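You operate a simulated robot arm through the tools that you are given. There is no shell and no other tool. Be economical: measure what you need, move in short steps, check, and stop when the job is done.

The job below is to be done with a simulated robot arm. You get a single attempt, and the scene is never put back.

TASK
Tighten the strap on the PARTS carton and seal it.
Fine: shut the drawer first; ratchet till a green mark shows, one stroke of the seal lever, then work the ratchet again to prove it holds.

The check looks at the end state, three seconds after you hand in, the way a careful person would. Anything else that was tipped, shoved, dropped, spilled or broken makes it a failure. A push-on lid holds only when it is set on centred and level and pressed home; a screw cap is set on level and turned clockwise until tight.

THE ROBOT
A 6-joint arm with a two-finger gripper on a trunk, on a base that drives. Base frame: it is fixed to the floor where the robot stands at the start and does not move with it; the origin is under the middle of the robot, x ahead of it, y to its left, z up. Units: cm, degrees, N and s.
It reaches about 129.8 cm from its shoulder. Its first joint turns from -149.0 to 149.0 degrees. Places, roughly: cart drawer [90, 0, 80]; ratchet lever [100, 30, 60]; red pad [125, -25, 50]; seal lever [100, 20, 60]; strapped carton [110, 20, 50]. Payload 1.57 kg.
The tool frame sits at the grasp point between the pads (the TCP): z along the fingers, y along the line on which they close. The tips reach 2.1 cm beyond it. The gripper opens to 7 cm. The gripper's body begins 5 cm behind the TCP.
Orientation is told as [roll, pitch, yaw] about the base's x, y, z axes, in that order, counted from this pose: with the fingers straight down and closing along the base's y, the tool's x points along the base's -x, its y along +y and its z along -z.

THE INTERFACE
- The arm moves only by the tool arm_command. Its argument "moves" is a list of rows, each a list of 6 numbers: the shift along the tool's x, y, z in units of 25 mm (1.0 is 25 mm), then the turn, a rotation vector about the tool's x, y, z in units of 6 degrees (1.0 is 6 degrees). In form: [[x, y, z, wx, wy, wz], ...]. A call has 1 to 8 rows; each row shifts and turns the commanded pose from where the row before left it, along the tool's axes as they then stand. "fingers" is the opening in per cent of the stroke, from 0 (shut) to 100 (fully open), set as the call begins (left out, the last holds). A call with a number of a shift or a turn outside -1 to 1 is refused whole. A row lasts 0.2 s, in which the tool goes at most 5 cm and 8.6 degrees; a call with a longer step from one row to the next is refused whole, and so is a gripper value outside its range. Where a pose cannot be reached the arm comes as near as it can. A force on the tool above 90 N (or 10 N above the force at the start of the call, whichever is more), or a blocked arm, ends the call early, and 0.2 s more pass. The fingers move at their own pace and stop on an object; they squeeze with about 30 N. The grip force told is the motor's: it shows also when the fingers shut on nothing. Time passes only in rows, and 0.2 s behind the last, so rows that do not move let the fingers close. It gives the time, the measured TCP pose, the force on the tool (base axes), the opening and the grip force at its end, in the units of the frame above (readings bear some noise), with the torque about the TCP (base axes, N m) and any sound that the robot's microphone picked up.
- Cameras (640 x 400 px; columns grow to the right, rows downward): "scene" is now at [3.94, 15.53, 159.79]; the picture's right is [-0.16, -0.99, 0.00], its down [-0.67, 0.11, -0.74] and it looks along [0.73, -0.12, -0.67] (base axes); focal length 264 px, centre (320, 200). "wrist" rides on the gripper at [7.9, 0.4, -8.1] in the tool frame; the picture's right is [-0.05, 1.00, 0.00], its down [-0.67, -0.04, -0.74] and it looks along [-0.74, -0.04, 0.67] (tool axes); focal length 256 px, centre (320, 200). There is no depth. A picture from a camera that has moved, and an enlarged one, comes with that camera's place and axes in the base frame and with its lens.
- grab_frame(camera): a new picture of that camera. The clock stands still meanwhile.
- lift_body(by): slides the trunk up (or, below 0, down) by that many cm; the arm and the scene camera ride with it, the base frame stays. It gives what a move gives, with no picture.
- steer(legs): drives the robot by 1 to 6 legs, each [ahead, turn to the left] in cm and degrees, along the robot's own axes; the way and the turn of a leg run together, so that a leg with both is an arc; at most 150 cm and 180 degrees a leg. The arm and the cameras ride along, it lands a little off, and it stops where it bumps. It gives what a move gives.
- aim_head(pan, tilt): turns the head with the scene camera to pan (to the left, within 155 degrees either way) and tilt (down, from -29 to 69), counted from straight ahead of the robot. It gives what a move gives.
- enlarge(camera, box): a new picture of the part [left, top, right, bottom] of that camera's present view, enlarged. The clock stands still meanwhile.
- hand_in(): hands the job in; it is judged then, once.

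Work in short steps. Places have to be worked out from the pictures, the camera data and where the tool is seen: move nearer, look again, correct. Check each grasp and each placing, and mend what went wrong. You have 120 turns and 98 pictures in all, those below and enlarged ones among them. Open the gripper and draw the arm clear of the work before you hand the job in, unless the task says otherwise; then end with one line.

The tools are called after "Call:" as a command line: name --pt "numbers of a row" for each row, then --argument value for the rest, lists and objects as JSON in quotes. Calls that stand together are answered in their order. arm_command: Moves the arm, as the interface text tells. Its arguments: {"type":"object","properties":{"moves":{"type":"array"},"fingers":{"type":"number"}},"required":["moves"]} The other tools are called the same way: lift_body (by) slides the trunk up or down; steer (legs) drives the base; aim_head (pan, tilt) turns the head that bears the scene camera; grab_frame (camera) takes a picture; enlarge (camera, box) takes an enlarged picture of a part of a camera's view; hand_in () hands the job in.

At the start:

```text
time_s: 0.0
eef_pos: [72.63, 6.97, 92.8]
tcp_rot: [-0.1, 0.0, 0.0]
contact_force: [-0.1, -0.9, -1.2]
wrist_torque: [-0.03, -0.01, 0.02]
width: 7.0
gripper_force: 0.2
trunk travel left (down, up): [-60.9, 36.1]
robot x, y, heading: [-0.13, -0.0, 0.2]
head pan, tilt: [-9.0, 42.3]
```

scene: 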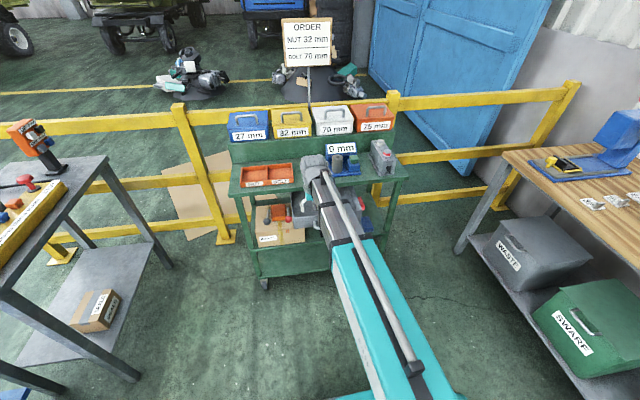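
wrist: 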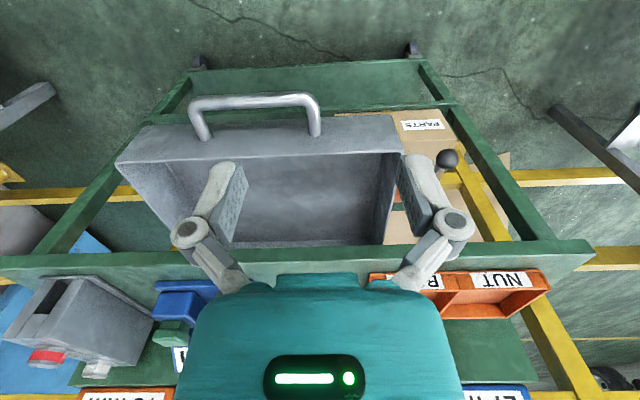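

The pictures show an open drawer on the cart, with the PARTS carton on the shelf below. I'll look at both in more detail.

Call:
enlarge --camera "scene" --box '[220, 130, 420, 290]'

Call:
enlarge --camera "wrist" --box '[100, 60, 560, 300]'

```text
2.50 times, centred on (320, 210) of scene
camera zoom: at [3.94, 15.53, 159.79], right [-0.16, -0.99, 0.0], down [-0.67, 0.11, -0.74], along [0.73, -0.12, -0.67], focal length 660 px, centre (320, 175)
```

zoom: 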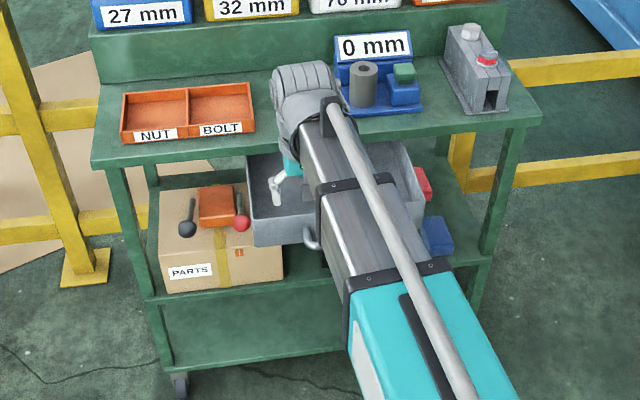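

```text
1.39 times, centred on (330, 180) of wrist
camera zoom: at [64.8, 7.31, 100.82], right [0.05, 1.0, 0.0], down [0.67, -0.04, 0.74], along [0.74, -0.04, -0.67], focal length 356 px, centre (306, 228)
```

zoom: 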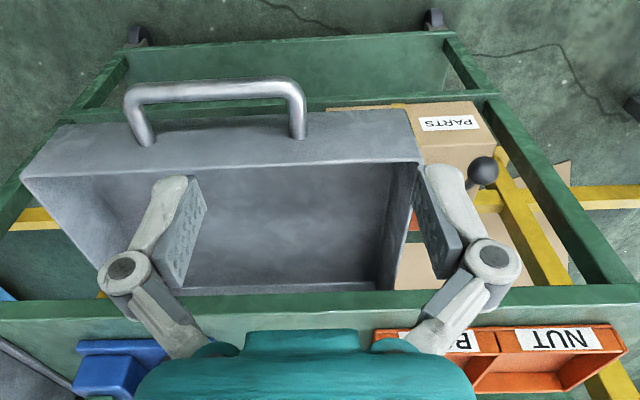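

The arm hides the drawer, so I'll draw the tool back and to the right for a clear scene view.

Call:
arm_command --pt "1 -1 0 0 0 0" --pt "1 -1 0 0 0 0" --pt "1 -1 0 0 0 0" --pt "1 -1 0 0 0 0" --pt "1 -1 0 0 0 0" --pt "1 -1 0 0 0 0" --pt "0.5 -1 0 0 0 0" --pt "0 -1 0 0 0 0" --fingers 0

Call:
enlarge --camera "scene" --box '[220, 130, 420, 290]'

Call:
grab_frame --camera "wrist"

```text
time_s: 1.8
eef_pos: [56.39, -13.39, 92.85]
tcp_rot: [0.0, 0.0, -0.1]
contact_force: [0.5, 0.0, 0.2]
wrist_torque: [-0.02, 0.02, -0.01]
width: 0.01
gripper_force: 28.4
trunk travel left (down, up): [-60.9, 36.1]
robot x, y, heading: [-0.38, 0.23, 0.1]
head pan, tilt: [-9.0, 42.3]
```

```text
2.50 times, centred on (320, 210) of scene
camera zoom: at [3.93, 15.53, 159.79], right [-0.16, -0.99, 0.0], down [-0.67, 0.11, -0.74], along [0.73, -0.12, -0.67], focal length 660 px, centre (320, 175)
```

zoom: 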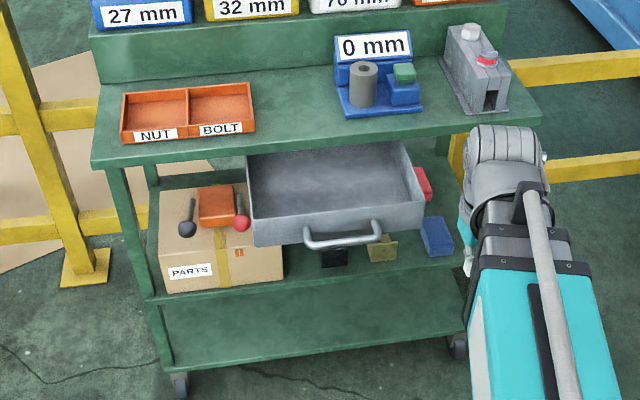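

```text
92 pictures are left
camera wrist: at [48.55, -12.99, 100.83], right [0.05, 1.0, 0.0], down [0.67, -0.04, 0.74], along [0.74, -0.04, -0.67], focal length 256 px, centre (320, 200)
```

wrist: 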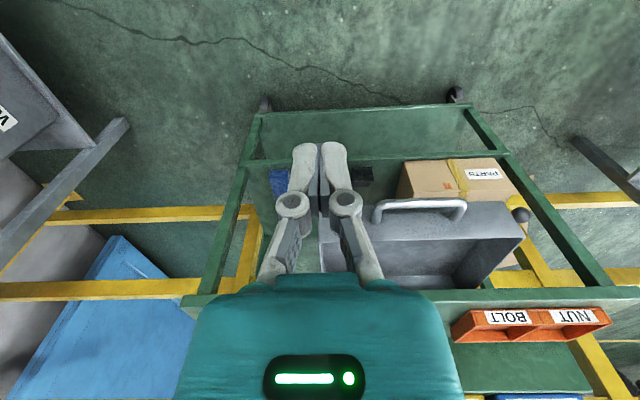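

The drawer front sits at about x=81 with its top at z≈80. The handle centre is near [78, -0.5, 76.5]. I'll line up in front of the handle and tilt the gripper forward.

Call:
arm_command --pt "0 1 0 0 -1 0" --pt "0 1 0 0 -1 0" --pt "0 1 0 0 -1 0" --pt "0 1 0 0 -1 0" --pt "0 1 0 0 -1 0" --pt "0 0.16 0 0 -1 0" --pt "0 0 0 0 -1 0" --pt "0 0 0 0 -1 0"

Call:
grab_frame --camera "wrist"

```text
time_s: 3.6
eef_pos: [67.67, -0.8, 99.01]
tcp_rot: [0.0, -47.9, 0.0]
contact_force: [-0.3, -1.1, 0.1]
wrist_torque: [0.03, 0.01, 0.01]
width: 0.0
gripper_force: 28.9
out of reach, approached as far as the arm can: row 2, 3, 4, 5, 6, 7, 8
trunk travel left (down, up): [-60.9, 36.1]
robot x, y, heading: [-0.06, 0.13, 0.0]
head pan, tilt: [-9.0, 42.3]
```

```text
91 pictures are left
camera wrist: at [56.39, -0.47, 98.4], right [0.04, 1.0, 0.04], down [-0.11, -0.04, 0.99], along [0.99, -0.04, 0.11], focal length 256 px, centre (320, 200)
```

wrist: 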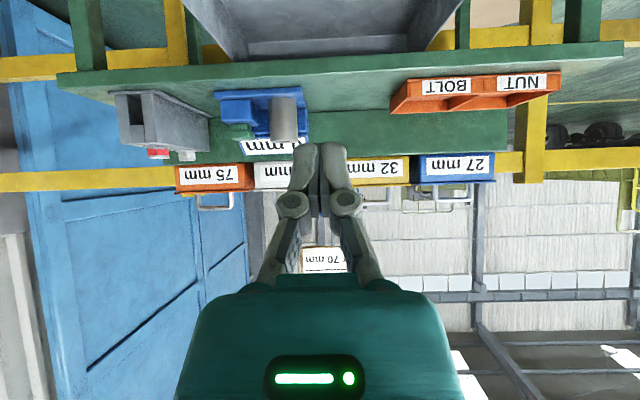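

The tool is tilted in front of the handle, but the pose is limited close in. I'll lower the trunk to bring the TCP to handle height.

Call:
lift_body --by -22

Call:
grab_frame --camera "wrist"

Call:
grab_frame --camera "scene"

```text
time_s: 5.9
eef_pos: [67.64, -0.82, 76.97]
tcp_rot: [0.0, -48.0, 0.0]
contact_force: [0.2, -0.2, -0.6]
wrist_torque: [-0.01, -0.01, 0.01]
width: 0.0
gripper_force: 29.0
trunk travel left (down, up): [-38.9, 58.1]
robot x, y, heading: [-0.18, -0.17, -0.1]
head pan, tilt: [-9.0, 42.3]
```

```text
90 pictures are left
camera wrist: at [56.37, -0.48, 76.4], right [0.04, 1.0, 0.04], down [-0.11, -0.04, 0.99], along [0.99, -0.04, 0.1], focal length 256 px, centre (320, 200)
```

wrist: 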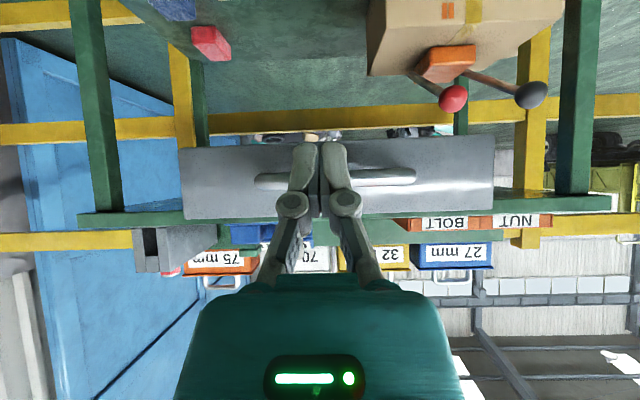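

```text
89 pictures are left
camera scene: at [3.93, 15.53, 137.79], right [-0.16, -0.99, 0.0], down [-0.67, 0.11, -0.74], along [0.73, -0.12, -0.67], focal length 264 px, centre (320, 200)
```

scene: 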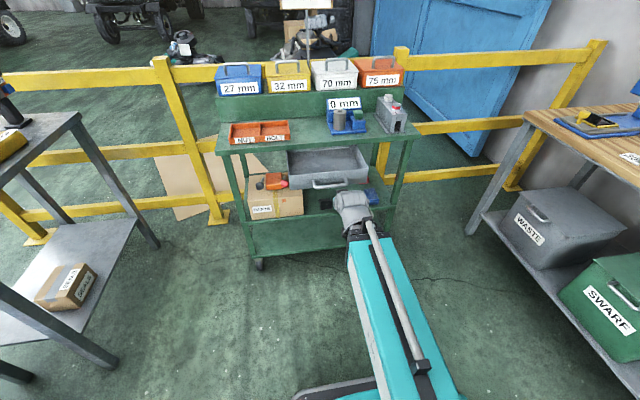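

The TCP is at handle height, z≈77. I'll rotate the fingers to point straight ahead.

Call:
arm_command --pt "0 0 0 0 -1 0" --pt "0 0 0 0 -1 0" --pt "0 0 0 0 -1 0" --pt "0 0 0 0 -1 0" --pt "0 0 0 0 -1 0" --pt "0 0 0 0 -1 0" --pt "0 0 0 0 -1 0"

```text
time_s: 7.5
eef_pos: [72.37, -0.69, 88.63]
tcp_rot: [-0.9, -87.8, 1.4]
contact_force: [-0.3, -0.2, -0.7]
wrist_torque: [0.02, 0.02, -0.01]
width: 0.01
gripper_force: 28.7
out of reach, approached as far as the arm can: row 1, 2, 3, 4, 5, 6, 7
trunk travel left (down, up): [-38.9, 58.1]
robot x, y, heading: [0.14, 0.11, -0.1]
head pan, tilt: [-9.0, 42.3]
```

The fingers now point ahead, but the tool rose to z=88.6. I'll lower the trunk 11.7 cm to get back to handle height.

Call:
lift_body --by -11.7

Call:
grab_frame --camera "wrist"

```text
time_s: 9.0
eef_pos: [72.46, -0.64, 77.08]
tcp_rot: [0.2, -87.6, 0.3]
contact_force: [-0.3, -0.2, -0.8]
wrist_torque: [0.0, -0.01, -0.03]
width: 0.01
gripper_force: 29.0
trunk travel left (down, up): [-27.2, 69.8]
robot x, y, heading: [0.06, -0.11, -0.2]
head pan, tilt: [-9.0, 42.3]
```

```text
88 pictures are left
camera wrist: at [64.06, -0.47, 69.26], right [-0.01, 1.0, 0.05], down [-0.72, -0.04, 0.7], along [0.7, -0.03, 0.72], focal length 256 px, centre (320, 200)
```

wrist: 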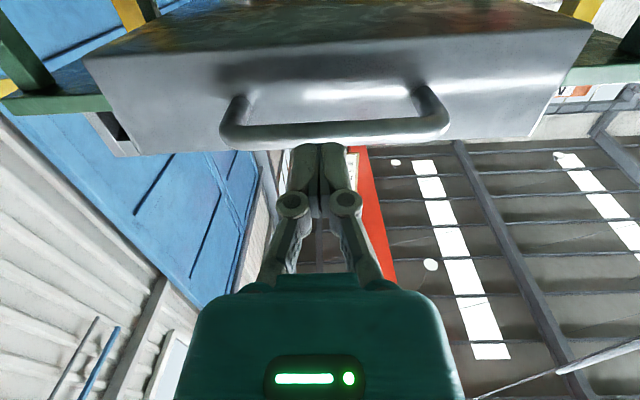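

The handle bar is directly ahead of the fingertips at z≈77.3. I'll push forward.

Call:
arm_command --pt "0 0 0.6 0 0 0" --pt "0 0 0.6 0 0 0" --pt "0 0 0.6 0 0 0" --pt "0 0 0.6 0 0 0" --pt "0 0 0.6 0 0 0" --pt "0 0 0.6 0 0 0"

Call:
grab_frame --camera "wrist"

```text
time_s: 10.4
eef_pos: [81.49, -0.64, 76.9]
tcp_rot: [0.3, -87.6, 0.0]
contact_force: [-0.1, -0.2, 0.3]
wrist_torque: [0.0, 0.01, 0.02]
width: 0.01
gripper_force: 28.8
out of reach, approached as far as the arm can: row 5
trunk travel left (down, up): [-27.2, 69.8]
robot x, y, heading: [-0.08, 0.28, -0.0]
head pan, tilt: [-9.0, 42.3]
```

```text
87 pictures are left
camera wrist: at [73.12, -0.41, 69.26], right [-0.01, 1.0, 0.05], down [-0.72, -0.04, 0.7], along [0.7, -0.03, 0.72], focal length 256 px, centre (320, 200)
```

wrist: 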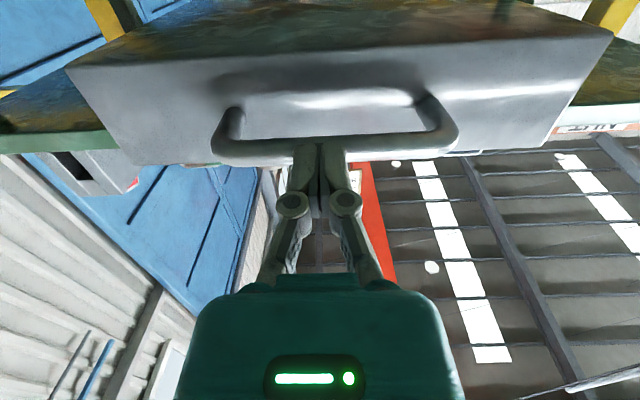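

The drawer moves freely along with the push, so I'll carry on in steps.

Call:
arm_command --pt "0 0 0.6 0 0 0" --pt "0 0 0.6 0 0 0" --pt "0 0 0.6 0 0 0" --pt "0 0 0.6 0 0 0"

Call:
grab_frame --camera "scene"

```text
time_s: 11.4
eef_pos: [87.37, -0.55, 76.97]
tcp_rot: [0.5, -87.5, -0.1]
contact_force: [0.0, 0.4, 0.6]
wrist_torque: [-0.03, 0.0, 0.01]
width: 0.01
gripper_force: 28.9
trunk travel left (down, up): [-27.2, 69.8]
robot x, y, heading: [0.05, 0.18, 0.0]
head pan, tilt: [-9.0, 42.3]
```

```text
86 pictures are left
camera scene: at [3.93, 15.53, 126.09], right [-0.16, -0.99, 0.0], down [-0.66, 0.11, -0.74], along [0.73, -0.12, -0.67], focal length 264 px, centre (320, 200)
```

scene: 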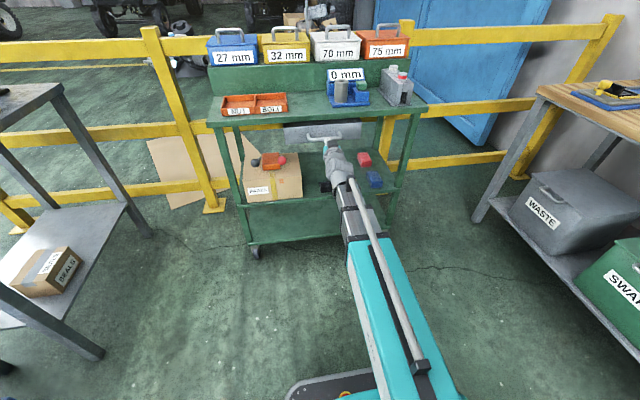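

Call:
arm_command --pt "0 0 0.4 0 0 0" --pt "0 0 0.4 0 0 0" --pt "0 0 0.4 0 0 0"

Call:
enlarge --camera "scene" --box '[200, 70, 440, 262]'

```text
time_s: 12.2
eef_pos: [90.4, -0.57, 76.86]
tcp_rot: [0.0, -87.7, 0.5]
contact_force: [-0.3, -0.1, -0.7]
wrist_torque: [0.04, 0.01, 0.0]
width: 0.0
gripper_force: 28.7
out of reach, approached as far as the arm can: row 2
trunk travel left (down, up): [-27.2, 69.8]
robot x, y, heading: [0.2, -0.14, 0.3]
head pan, tilt: [-9.0, 42.3]
```

```text
2.08 times, centred on (320, 166) of scene
camera zoom: at [3.94, 15.53, 126.09], right [-0.16, -0.99, 0.0], down [-0.67, 0.11, -0.74], along [0.73, -0.12, -0.67], focal length 550 px, centre (320, 271)
```

zoom: 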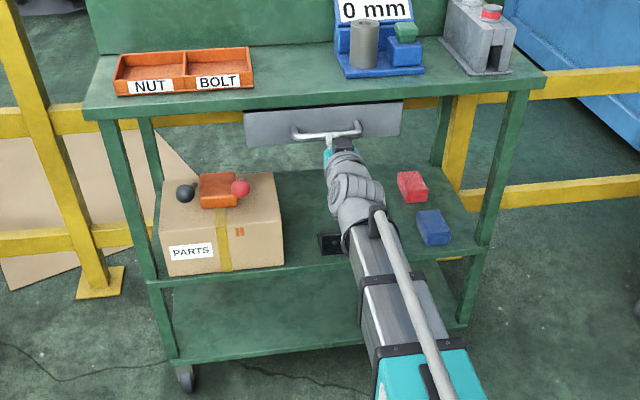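

The drawer looks almost flush, so I'll finish with tiny steps and watch the force.

Call:
arm_command --pt "0 0 0.2 0 0 0" --pt "0 0 0.2 0 0 0"

Call:
enlarge --camera "scene" --box '[260, 90, 400, 190]'

```text
time_s: 12.8
eef_pos: [91.32, -0.57, 76.85]
tcp_rot: [0.1, -87.7, 0.4]
contact_force: [-0.5, -0.2, 0.2]
wrist_torque: [0.0, 0.0, 0.0]
width: 0.0
gripper_force: 28.9
trunk travel left (down, up): [-27.2, 69.8]
robot x, y, heading: [-0.08, 0.1, -0.0]
head pan, tilt: [-9.0, 42.3]
```

```text
4.00 times, centred on (330, 140) of scene
camera zoom: at [3.93, 15.53, 126.09], right [-0.16, -0.99, 0.0], down [-0.67, 0.11, -0.74], along [0.73, -0.12, -0.67], focal length 1056 px, centre (280, 440)
```

zoom: 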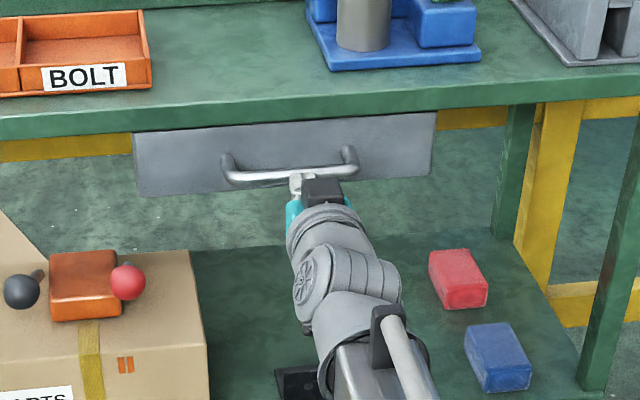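

There's no resistance yet, so I'll keep nudging.

Call:
arm_command --pt "0 0 0.2 0 0 0" --pt "0 0 0.2 0 0 0" --pt "0 0 0.2 0 0 0"

Call:
enlarge --camera "scene" --box '[260, 90, 400, 190]'

```text
time_s: 13.5
eef_pos: [91.4, -0.61, 76.91]
tcp_rot: [-0.2, -87.2, 1.0]
contact_force: [-15.9, -0.4, 4.8]
wrist_torque: [0.01, -0.14, -0.02]
width: 0.6
gripper_force: 28.3
trunk travel left (down, up): [-27.2, 69.8]
robot x, y, heading: [0.1, -0.04, -0.1]
head pan, tilt: [-9.0, 42.3]
stopped in row 3: the force on the tool passed its limit at 102 N (the readings are from after the stop); the commanded pose is now the measured one
```

```text
4.00 times, centred on (330, 140) of scene
camera zoom: at [3.73, 15.52, 126.15], right [-0.16, -0.99, 0.0], down [-0.66, 0.11, -0.74], along [0.73, -0.12, -0.67], focal length 1056 px, centre (280, 440)
```

zoom: 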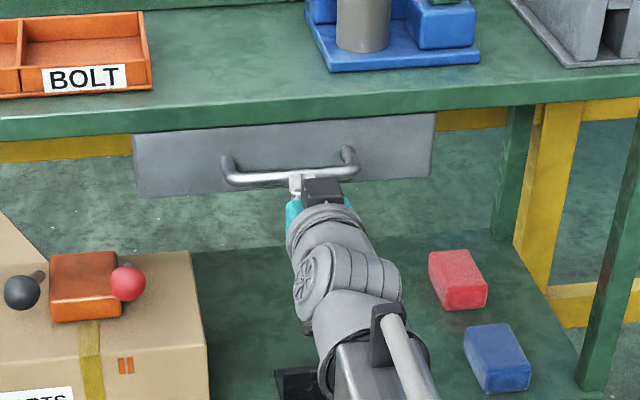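

The drawer is shut: it stopped hard and the face is against the table edge. I'll back off and move left to view the levers.

Call:
arm_command --pt "0 0 -1 0 0 0" --pt "0 0 -1 0 0 0" --pt "0 0 -1 0 0 0" --pt "0 0 -1 0 0 0" --pt "0 1 0 0 0.8 0" --pt "0 1 0 0 1 0" --pt "0 1 0 0 1 0" --pt "0 1 0 0 1 0"

Call:
arm_command --pt "0 1 0 0 1 0" --pt "0 1 0 0 1 0" --pt "0 1 0 0 1 0" --pt "0 1 0 0 0 0" --pt "0 1 0 0 0 0"

Call:
grab_frame --camera "wrist"

Call:
grab_frame --camera "scene"

```text
time_s: 15.3
eef_pos: [81.7, 9.29, 69.53]
tcp_rot: [0.0, -64.2, 0.5]
contact_force: [-0.1, -0.4, 0.0]
wrist_torque: [0.01, -0.01, 0.01]
width: 0.0
gripper_force: 28.8
out of reach, approached as far as the arm can: row 2, 4, 5, 6, 7, 8
trunk travel left (down, up): [-27.2, 69.8]
robot x, y, heading: [-0.12, -0.18, 0.2]
head pan, tilt: [-9.0, 42.3]
```

```text
time_s: 16.5
eef_pos: [81.49, 21.83, 64.75]
tcp_rot: [0.0, -46.2, 0.6]
contact_force: [-0.5, -0.2, 0.0]
wrist_torque: [-0.01, 0.0, -0.01]
width: 0.01
gripper_force: 28.7
out of reach, approached as far as the arm can: row 1, 2, 3
trunk travel left (down, up): [-27.2, 69.8]
robot x, y, heading: [-0.17, -0.3, -0.1]
head pan, tilt: [-9.0, 42.3]
```

```text
82 pictures are left
camera wrist: at [70.14, 22.01, 64.63], right [0.03, 1.0, 0.04], down [-0.08, -0.04, 1.0], along [1.0, -0.03, 0.07], focal length 256 px, centre (320, 200)
```

wrist: 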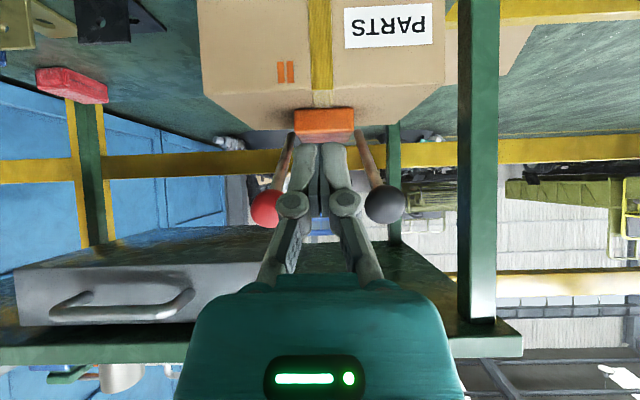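

```text
81 pictures are left
camera scene: at [3.9, 15.51, 126.09], right [-0.16, -0.99, 0.0], down [-0.67, 0.11, -0.74], along [0.73, -0.12, -0.67], focal length 264 px, centre (320, 200)
```

scene: 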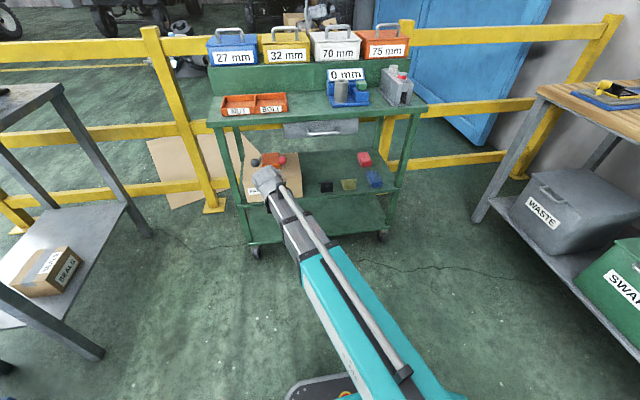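

I judge both lever balls to be near x=92, z=67, with red at y≈16.5 and black at y≈27. The pivots seem further back at the orange block. I'll zoom both cameras.

Call:
enlarge --camera "scene" --box '[235, 135, 315, 205]'

Call:
enlarge --camera "wrist" --box '[200, 60, 460, 240]'

```text
5.71 times, centred on (275, 170) of scene
camera zoom: at [3.9, 15.51, 126.09], right [-0.16, -0.99, 0.0], down [-0.67, 0.11, -0.74], along [0.73, -0.12, -0.67], focal length 1509 px, centre (577, 371)
```

zoom: 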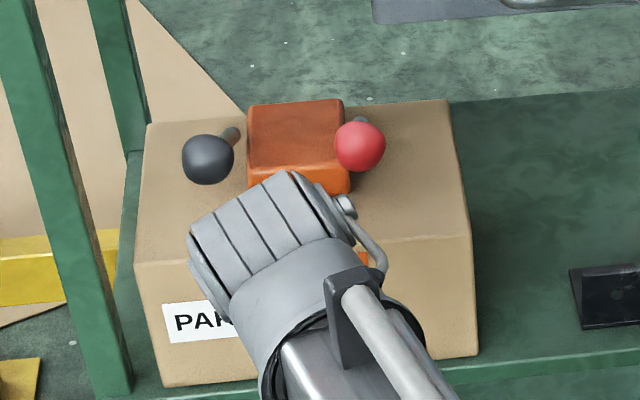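

```text
2.22 times, centred on (330, 150) of wrist
camera zoom: at [70.14, 22.01, 64.63], right [0.03, 1.0, 0.04], down [-0.08, -0.04, 1.0], along [1.0, -0.03, 0.07], focal length 569 px, centre (298, 311)
```

zoom: 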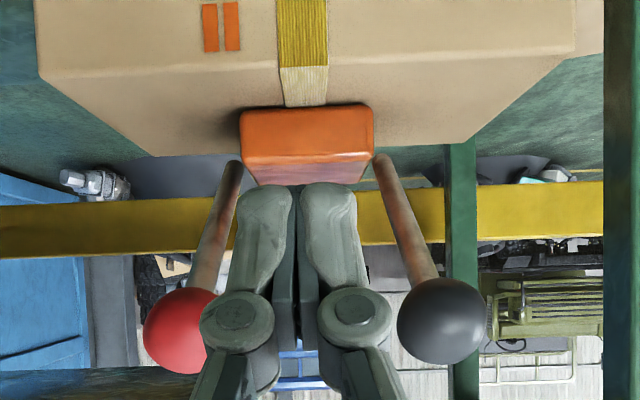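

By my fix, the black ratchet ball is at about [94, 27, 67] and the red seal ball at [94, 16.2, 66.9]. Both levers pivot near [110, –, 57.5]. I'll point the gripper forward in front of the black ball and open the fingers.

Call:
arm_command --pt "0 0.52 0 0 -1 0" --pt "0 0.52 0 0 -1 0" --pt "0 0.52 0 0 -1 0" --pt "0 0.52 0 0 -1 0" --pt "0 0 0 0 -1 0" --pt "0 0 0 0 -1 0" --fingers 100

Call:
grab_frame --camera "wrist"

```text
time_s: 17.9
eef_pos: [81.44, 27.02, 75.22]
tcp_rot: [0.1, -82.2, 0.6]
contact_force: [-0.1, -0.8, -0.4]
wrist_torque: [0.0, -0.04, -0.01]
width: 7.03
gripper_force: 0.0
out of reach, approached as far as the arm can: row 1, 2, 3, 4, 5, 6
trunk travel left (down, up): [-27.2, 69.8]
robot x, y, heading: [-0.54, 0.07, -0.1]
head pan, tilt: [-9.0, 42.3]
```

```text
78 pictures are left
camera wrist: at [72.39, 27.28, 68.32], right [0.0, 1.0, 0.05], down [-0.65, -0.04, 0.76], along [0.76, -0.03, 0.65], focal length 256 px, centre (320, 200)
```

wrist: 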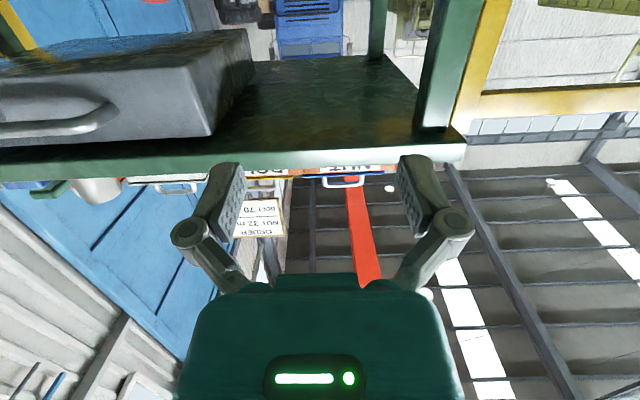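

The pose is good except for height. I'll lower the trunk 8.3 cm, which keeps the tips about 8 cm short of the ball.

Call:
lift_body --by -8.3

Call:
grab_frame --camera "wrist"

Call:
enlarge --camera "scene" --box '[215, 110, 325, 210]'

```text
time_s: 19.1
eef_pos: [81.47, 27.03, 66.81]
tcp_rot: [0.0, -82.1, 0.7]
contact_force: [0.1, 0.9, -0.7]
wrist_torque: [-0.02, 0.04, 0.0]
width: 7.01
gripper_force: 0.0
trunk travel left (down, up): [-18.9, 78.1]
robot x, y, heading: [-0.04, 0.04, 0.4]
head pan, tilt: [-9.0, 42.3]
```

```text
77 pictures are left
camera wrist: at [72.39, 27.28, 60.02], right [0.0, 1.0, 0.05], down [-0.65, -0.04, 0.76], along [0.76, -0.03, 0.65], focal length 256 px, centre (320, 200)
```

wrist: 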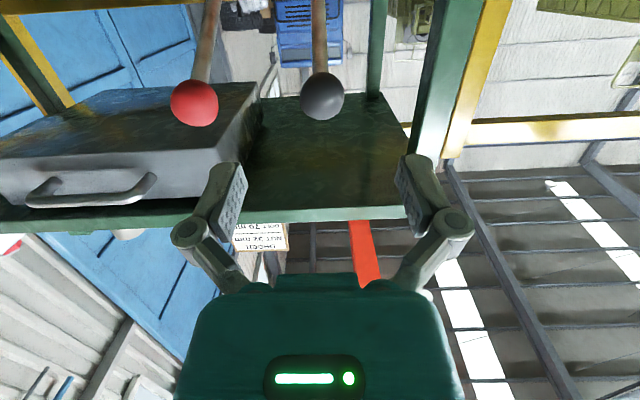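

```text
4.00 times, centred on (270, 160) of scene
camera zoom: at [3.9, 15.53, 117.79], right [-0.16, -0.99, 0.0], down [-0.67, 0.11, -0.74], along [0.73, -0.12, -0.67], focal length 1056 px, centre (520, 360)
```

zoom: 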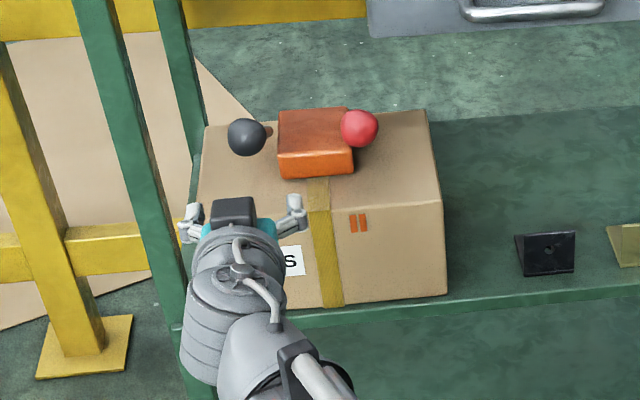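

Both views confirm the ball at [94, 27, 67.1]. I'll advance so the fingers straddle it.

Call:
arm_command --pt "-0.135 0 0.815 0 0 0" --pt "-0.135 0 0.815 0 0 0" --pt "-0.135 0 0.815 0 0 0" --pt "-0.135 0 0.815 0 0 0" --pt "-0.135 0 0.815 0 0 0" --pt "-0.135 0 0.815 0 0 0"

Call:
grab_frame --camera "wrist"

Call:
enlarge --camera "scene" --box '[215, 110, 325, 210]'

```text
time_s: 20.5
eef_pos: [93.71, 27.18, 66.88]
tcp_rot: [-0.3, -82.0, 0.9]
contact_force: [-0.2, 0.0, 0.1]
wrist_torque: [-0.01, 0.02, 0.02]
width: 7.01
gripper_force: 0.1
out of reach, approached as far as the arm can: row 4
trunk travel left (down, up): [-18.9, 78.1]
robot x, y, heading: [0.16, -0.01, 0.2]
head pan, tilt: [-9.0, 42.3]
```

```text
75 pictures are left
camera wrist: at [84.69, 27.4, 60.02], right [0.0, 1.0, 0.05], down [-0.65, -0.04, 0.76], along [0.76, -0.03, 0.65], focal length 256 px, centre (320, 200)
```

wrist: 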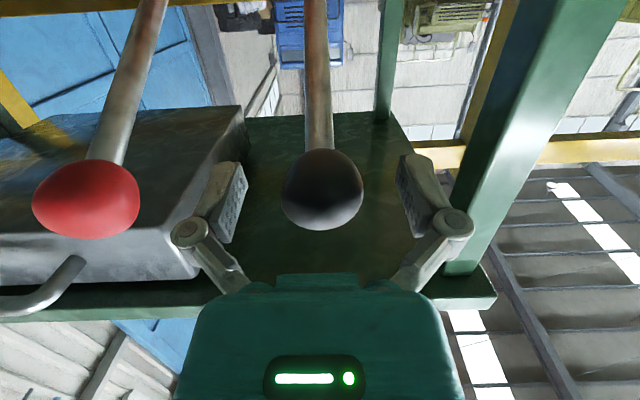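

```text
4.00 times, centred on (270, 160) of scene
camera zoom: at [3.89, 15.53, 117.79], right [-0.16, -0.99, 0.0], down [-0.67, 0.11, -0.74], along [0.73, -0.12, -0.67], focal length 1056 px, centre (520, 360)
```

zoom: 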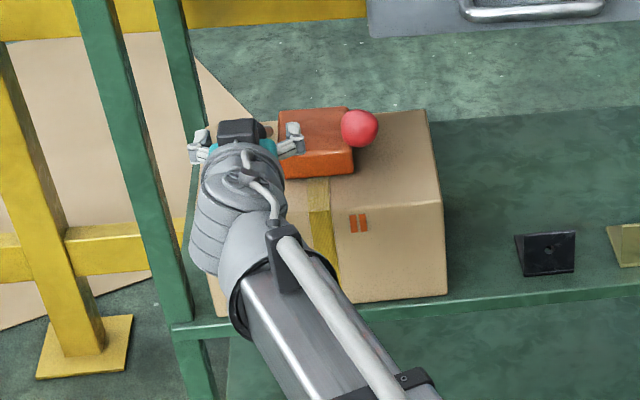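

The ball sits centred between the pads, so I'll close the fingers on it.

Call:
arm_command --pt "0 0 0 0 0 0" --pt "0 0 0 0 0 0" --pt "0 0 0 0 0 0" --pt "0 0 0 0 0 0" --fingers 0

```text
time_s: 21.5
eef_pos: [93.67, 27.17, 66.81]
tcp_rot: [0.1, -82.1, 0.6]
contact_force: [-8.3, 3.5, -2.0]
wrist_torque: [0.11, 0.19, 0.02]
width: 3.43
gripper_force: 32.1
trunk travel left (down, up): [-18.9, 78.1]
robot x, y, heading: [-0.44, 0.32, 0.3]
head pan, tilt: [-9.0, 42.3]
```

The ball is gripped at 3.4 cm wide. I'll try a small upward move along the lever's arc and check force and sound.

Call:
arm_command --pt "-0.2 0 0.08 0 0 0" --pt "-0.2 0 0.08 0 0 0" --pt "-0.2 0 0.08 0 0 0"

```text
time_s: 22.3
eef_pos: [94.59, 27.17, 66.82]
tcp_rot: [-0.4, -82.3, 1.1]
contact_force: [-5.4, 6.3, -0.2]
wrist_torque: [-0.09, 0.18, -0.02]
width: 3.56
gripper_force: 31.8
out of reach, approached as far as the arm can: row 1, 2, 3
trunk travel left (down, up): [-18.9, 78.1]
robot x, y, heading: [-0.09, -0.3, 0.1]
head pan, tilt: [-9.0, 42.3]
```

The arm slid forward rather than up. I'll test a pure upward motion.

Call:
arm_command --pt "-0.3 0 -0.04 0 0 0" --pt "-0.3 0 -0.04 0 0 0" --pt "-0.3 0 -0.04 0 0 0"

Call:
grab_frame --camera "wrist"

```text
time_s: 23.1
eef_pos: [94.55, 27.3, 66.8]
tcp_rot: [-0.4, -82.2, 1.0]
contact_force: [5.6, 9.3, 3.2]
wrist_torque: [-0.09, -0.9, -0.06]
width: 3.53
gripper_force: 32.1
out of reach, approached as far as the arm can: row 1, 2, 3
trunk travel left (down, up): [-18.9, 78.1]
robot x, y, heading: [-0.29, 0.04, -0.0]
head pan, tilt: [-9.0, 42.3]
```

```text
73 pictures are left
camera wrist: at [85.57, 27.44, 60.02], right [0.0, 1.0, 0.05], down [-0.65, -0.04, 0.76], along [0.76, -0.03, 0.65], focal length 256 px, centre (320, 200)
```

wrist: 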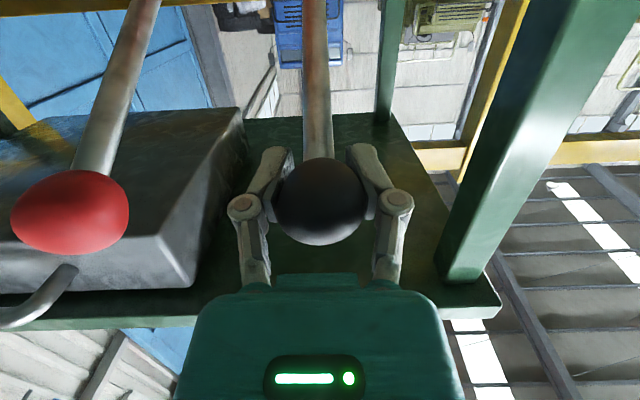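

I found a pattern: the wrist stays at a fixed height relative to the trunk. Vertical motion of the tool therefore comes from pitch or the trunk. I'll raise the ball by pitching the tool up while tracking the lever arc.

Call:
arm_command --pt "-0.42 0 0.05 0 -0.5 0" --pt "-0.414 0 0.15 0 -0.5 0" --pt "-0.407 0 0.25 0 -0.5 0"

Call:
grab_frame --camera "wrist"

```text
time_s: 23.9
eef_pos: [95.98, 27.08, 69.91]
tcp_rot: [-178.6, -88.7, 179.2]
contact_force: [0.3, 0.7, 0.8]
wrist_torque: [0.03, 0.02, 0.0]
width: 0.0
gripper_force: 28.5
trunk travel left (down, up): [-18.9, 78.1]
robot x, y, heading: [-0.26, 0.16, -0.1]
head pan, tilt: [-9.0, 42.3]
```

```text
72 pictures are left
camera wrist: at [88.09, 27.35, 61.64], right [-0.01, 1.0, 0.05], down [-0.76, -0.04, 0.65], along [0.65, -0.03, 0.76], focal length 256 px, centre (320, 200)
```

wrist: 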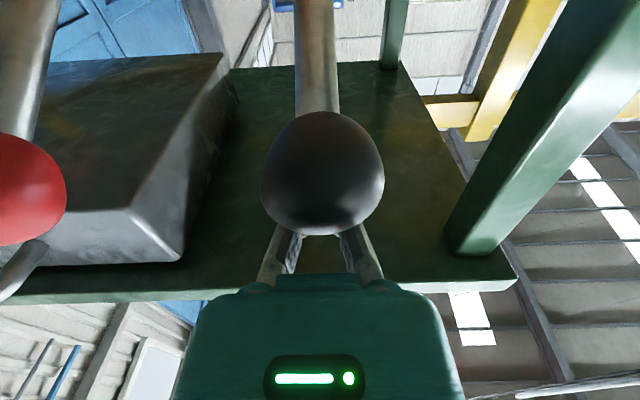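

The fingers slipped over the top of the ball, so the lever resists upward motion. They now lie closed on top of it, and I'll press down along the arc instead.

Call:
arm_command --pt "0 0 -0.6 0 0 0" --pt "0.39 0 -0.15 0 0.5 0" --pt "0.39 0 -0.15 0 0.5 0" --pt "0.39 0 -0.15 0 0.5 0"

Call:
grab_frame --camera "wrist"

```text
time_s: 24.9
eef_pos: [93.22, 27.15, 66.89]
tcp_rot: [-0.4, -82.2, 1.0]
contact_force: [0.3, -0.5, 2.0]
wrist_torque: [0.01, 0.02, 0.01]
width: 0.59
gripper_force: 28.9
trunk travel left (down, up): [-18.9, 78.1]
robot x, y, heading: [0.1, -0.35, -0.1]
head pan, tilt: [-9.0, 42.3]
```

```text
71 pictures are left
camera wrist: at [84.23, 27.36, 60.03], right [0.0, 1.0, 0.05], down [-0.65, -0.04, 0.76], along [0.76, -0.03, 0.65], focal length 256 px, centre (320, 200)
```

wrist: 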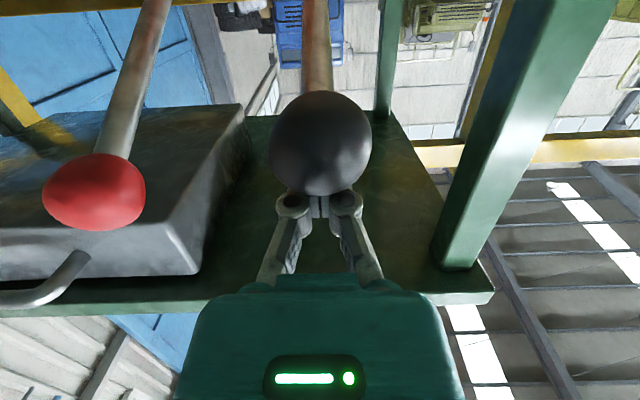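

It works: the black ball has swung down about 9°. I'll continue pressing down along the arc.

Call:
arm_command --pt "0.39 0 -0.05 0 0.5 0" --pt "0.39 0 -0.03 0 0.5 0" --pt "0.39 0 0.0 0 0.5 0" --pt "0.39 0 0.02 0 0.5 0"

Call:
grab_frame --camera "wrist"

Call:
enlarge --camera "scene" --box '[215, 110, 325, 210]'

```text
time_s: 25.9
eef_pos: [92.31, 27.28, 63.12]
tcp_rot: [0.1, -70.0, 0.6]
contact_force: [0.5, -0.3, 2.2]
wrist_torque: [0.0, 0.03, 0.0]
width: 0.01
gripper_force: 28.5
trunk travel left (down, up): [-18.9, 78.1]
robot x, y, heading: [-0.05, 0.13, -0.2]
head pan, tilt: [-9.0, 42.3]
```

```text
70 pictures are left
camera wrist: at [82.08, 27.43, 58.29], right [0.01, 1.0, 0.05], down [-0.47, -0.04, 0.88], along [0.88, -0.03, 0.47], focal length 256 px, centre (320, 200)
```

wrist: 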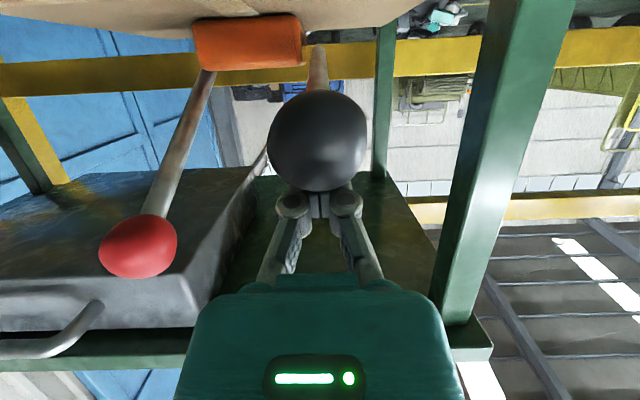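

```text
4.00 times, centred on (270, 160) of scene
camera zoom: at [3.89, 15.52, 117.79], right [-0.16, -0.99, 0.0], down [-0.66, 0.11, -0.74], along [0.73, -0.12, -0.67], focal length 1056 px, centre (520, 360)
```

zoom: 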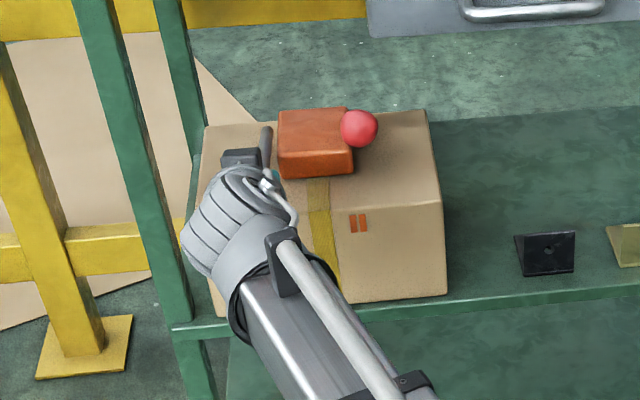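

Call:
arm_command --pt "0.377 0 0.05 0 0.5 0" --pt "0.373 0 0.07 0 0.5 0" --pt "0.37 0 0.09 0 0.5 0" --pt "0.364 0 0.11 0 0.5 0"

Call:
grab_frame --camera "wrist"

```text
time_s: 26.9
eef_pos: [91.6, 27.18, 60.39]
tcp_rot: [0.2, -59.5, 1.0]
contact_force: [43.0, -1.1, 74.8]
wrist_torque: [-0.06, -1.1, -0.85]
width: 0.59
gripper_force: 28.5
trunk travel left (down, up): [-18.9, 78.1]
robot x, y, heading: [0.28, -0.23, 0.1]
head pan, tilt: [-9.0, 42.3]
```

```text
68 pictures are left
camera wrist: at [80.7, 27.34, 57.7], right [0.01, 1.0, 0.05], down [-0.3, -0.04, 0.95], along [0.95, -0.02, 0.3], focal length 256 px, centre (320, 200)
```

wrist: 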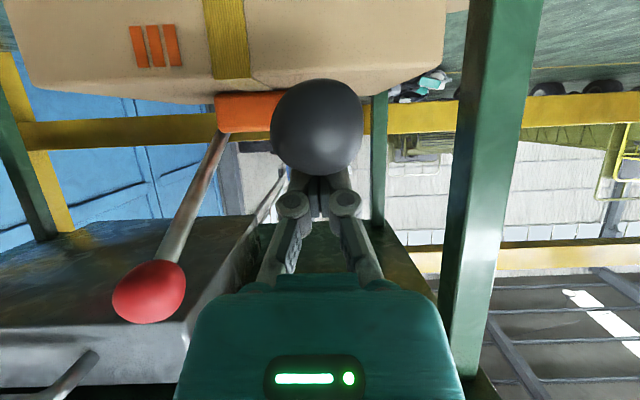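

One stroke is done: the lever hit its lower stop and the marks on the carton went from two to three. I'll raise the fingers to see whether the lever springs back.

Call:
arm_command --pt "-0.364 0 -0.11 0 -0.5 0" --pt "-0.37 0 -0.09 0 -0.5 0" --pt "-0.373 0 -0.07 0 -0.5 0" --pt "-0.377 0 -0.05 0 -0.5 0"

Call:
grab_frame --camera "wrist"

```text
time_s: 27.9
eef_pos: [92.41, 27.2, 63.11]
tcp_rot: [0.0, -70.2, 0.5]
contact_force: [0.8, -0.3, 1.6]
wrist_torque: [0.01, 0.0, 0.02]
width: 0.01
gripper_force: 28.7
trunk travel left (down, up): [-18.9, 78.1]
robot x, y, heading: [0.06, -0.26, 0.4]
head pan, tilt: [-9.0, 42.3]
```

```text
67 pictures are left
camera wrist: at [82.12, 27.39, 58.29], right [0.01, 1.0, 0.05], down [-0.47, -0.04, 0.88], along [0.88, -0.03, 0.47], focal length 256 px, centre (320, 200)
```

wrist: 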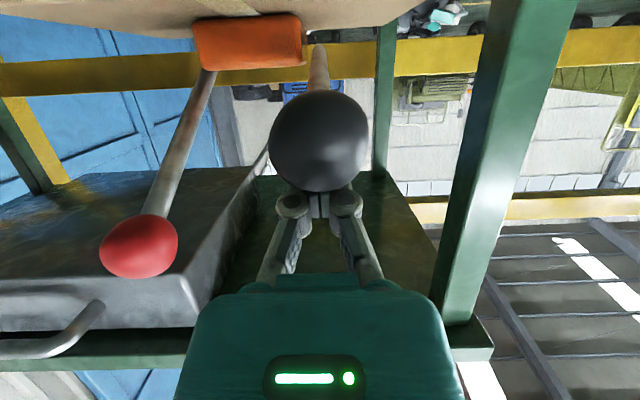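

The lever springs back by itself. I'll rise fully to the top position before the next stroke.

Call:
arm_command --pt "-0.39 0 -0.02 0 -0.5 0" --pt "-0.39 0 0 0 -0.5 0" --pt "-0.39 0 0.03 0 -0.5 0" --pt "-0.39 0 0.05 0 -0.5 0" --pt "-0.39 0 0.15 0 -0.5 0" --pt "-0.39 0 0.15 0 -0.5 0" --pt "-0.39 0 0.15 0 -0.5 0"

Call:
grab_frame --camera "wrist"

```text
time_s: 29.5
eef_pos: [94.82, 27.36, 69.76]
tcp_rot: [-179.2, -88.9, 179.8]
contact_force: [0.1, -0.4, -0.2]
wrist_torque: [-0.01, -0.05, -0.01]
width: 0.0
gripper_force: 28.9
trunk travel left (down, up): [-18.9, 78.1]
robot x, y, heading: [0.17, -0.29, 0.2]
head pan, tilt: [-9.0, 42.3]
```

```text
66 pictures are left
camera wrist: at [87.08, 27.55, 61.58], right [-0.01, 1.0, 0.05], down [-0.76, -0.04, 0.65], along [0.65, -0.03, 0.76], focal length 256 px, centre (320, 200)
```

wrist: 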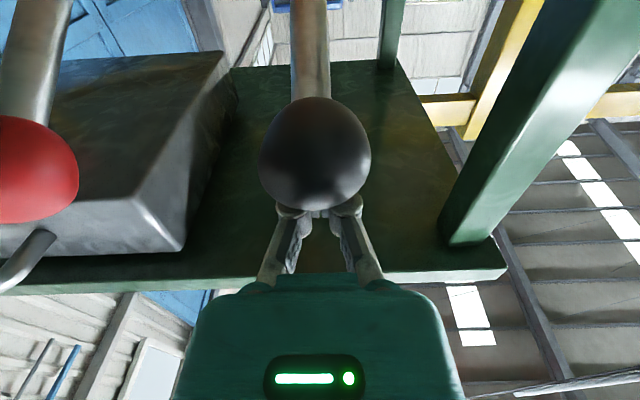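

The lever is back at its rest position. Second ratchet stroke down.

Call:
arm_command --pt "0.39 0 -0.15 0 0.5 0" --pt "0.39 0 -0.15 0 0.5 0" --pt "0.39 0 -0.15 0 0.5 0" --pt "0.39 0 -0.05 0 0.5 0" --pt "0.39 0 -0.03 0 0.5 0" --pt "0.39 0 0.0 0 0.5 0" --pt "0.39 0 0.02 0 0.5 0"

Call:
arm_command --pt "0.377 0 0.05 0 0.5 0" --pt "0.373 0 0.07 0 0.5 0" --pt "0.37 0 0.09 0 0.5 0" --pt "0.364 0 0.11 0 0.5 0"

Call:
grab_frame --camera "wrist"

```text
time_s: 31.1
eef_pos: [92.83, 27.36, 63.11]
tcp_rot: [0.0, -70.0, 0.6]
contact_force: [0.1, 0.0, 1.7]
wrist_torque: [0.0, 0.04, 0.03]
width: 0.01
gripper_force: 28.5
trunk travel left (down, up): [-18.9, 78.1]
robot x, y, heading: [-0.15, -0.19, -0.0]
head pan, tilt: [-9.0, 42.3]
```

```text
time_s: 32.1
eef_pos: [92.04, 27.21, 60.34]
tcp_rot: [0.1, -59.2, 1.0]
contact_force: [25.8, -4.3, 69.2]
wrist_torque: [-0.01, -1.34, -0.11]
width: 0.62
gripper_force: 28.1
trunk travel left (down, up): [-18.9, 78.1]
robot x, y, heading: [-0.15, -0.17, -0.2]
head pan, tilt: [-9.0, 42.3]
```

```text
65 pictures are left
camera wrist: at [81.12, 27.36, 57.72], right [0.01, 1.0, 0.05], down [-0.3, -0.04, 0.95], along [0.95, -0.02, 0.3], focal length 256 px, centre (320, 200)
```

wrist: 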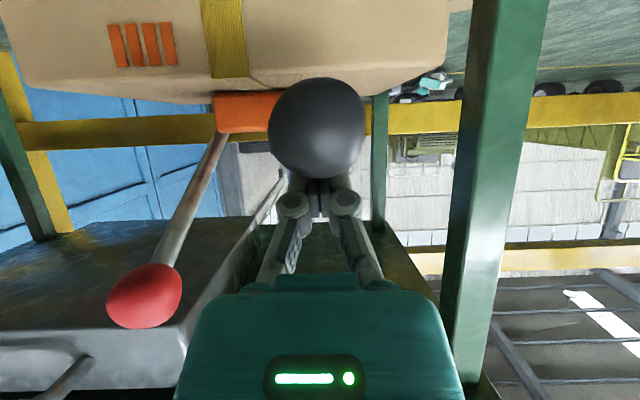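

There are four marks now, all orange. Third cycle: up and down again.

Call:
arm_command --pt "-0.364 0 -0.11 0 -0.5 0" --pt "-0.37 0 -0.09 0 -0.5 0" --pt "-0.373 0 -0.07 0 -0.5 0" --pt "-0.377 0 -0.05 0 -0.5 0" --pt "-0.39 0 -0.02 0 -0.5 0" --pt "-0.39 0 0 0 -0.5 0" --pt "-0.39 0 0.03 0 -0.5 0" --pt "-0.39 0 0.05 0 -0.5 0"

Call:
arm_command --pt "-0.39 0 0.12 0 -0.5 0" --pt "-0.39 0 0.12 0 -0.5 0" --pt "-0.39 0 0.12 0 -0.5 0" --pt "0 0 -0.15 0 0 0" --pt "0.39 0 -0.15 0 0.5 0" --pt "0.39 0 -0.15 0 0.5 0" --pt "0.39 0 -0.15 0 0.5 0" --pt "0.39 0 -0.05 0 0.5 0"

Call:
arm_command --pt "0.39 0 -0.03 0 0.5 0" --pt "0.39 0 0.0 0 0.5 0" --pt "0.39 0 0.02 0 0.5 0" --pt "0.377 0 0.05 0 0.5 0" --pt "0.373 0 0.07 0 0.5 0" --pt "0.37 0 0.09 0 0.5 0" --pt "0.364 0 0.11 0 0.5 0"

Call:
grab_frame --camera "wrist"

```text
time_s: 33.9
eef_pos: [94.11, 27.15, 66.91]
tcp_rot: [0.0, -82.1, 0.6]
contact_force: [2.0, 0.8, 0.4]
wrist_torque: [-0.03, 0.0, -0.01]
width: 0.02
gripper_force: 28.5
trunk travel left (down, up): [-18.9, 78.1]
robot x, y, heading: [-0.23, -0.39, -0.3]
head pan, tilt: [-9.0, 42.3]
```

```text
time_s: 35.7
eef_pos: [93.24, 27.22, 65.8]
tcp_rot: [-0.1, -78.9, 0.9]
contact_force: [0.4, -0.2, 1.6]
wrist_torque: [0.02, 0.05, 0.0]
width: 0.62
gripper_force: 28.3
trunk travel left (down, up): [-18.9, 78.1]
robot x, y, heading: [0.02, -0.07, -0.2]
head pan, tilt: [-9.0, 42.3]
```

```text
time_s: 37.3
eef_pos: [91.9, 27.19, 60.45]
tcp_rot: [0.1, -59.1, 1.0]
contact_force: [26.5, -3.8, 71.4]
wrist_torque: [-0.11, -1.36, -0.12]
width: 0.58
gripper_force: 27.9
out of reach, approached as far as the arm can: row 7
trunk travel left (down, up): [-18.9, 78.1]
robot x, y, heading: [-0.02, 0.02, -0.0]
head pan, tilt: [-9.0, 42.3]
```

```text
64 pictures are left
camera wrist: at [81.07, 27.35, 57.73], right [0.01, 1.0, 0.05], down [-0.3, -0.04, 0.95], along [0.95, -0.02, 0.3], focal length 256 px, centre (320, 200)
```

wrist: 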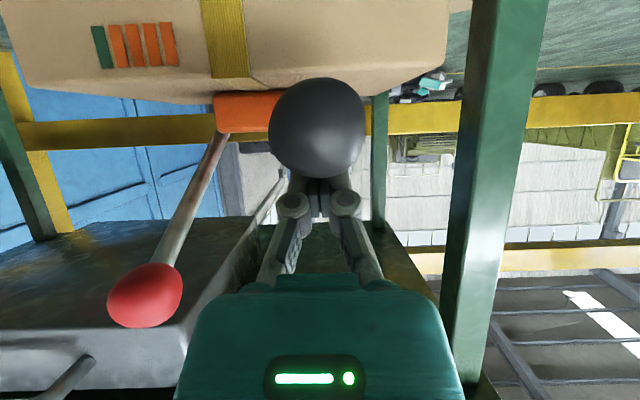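

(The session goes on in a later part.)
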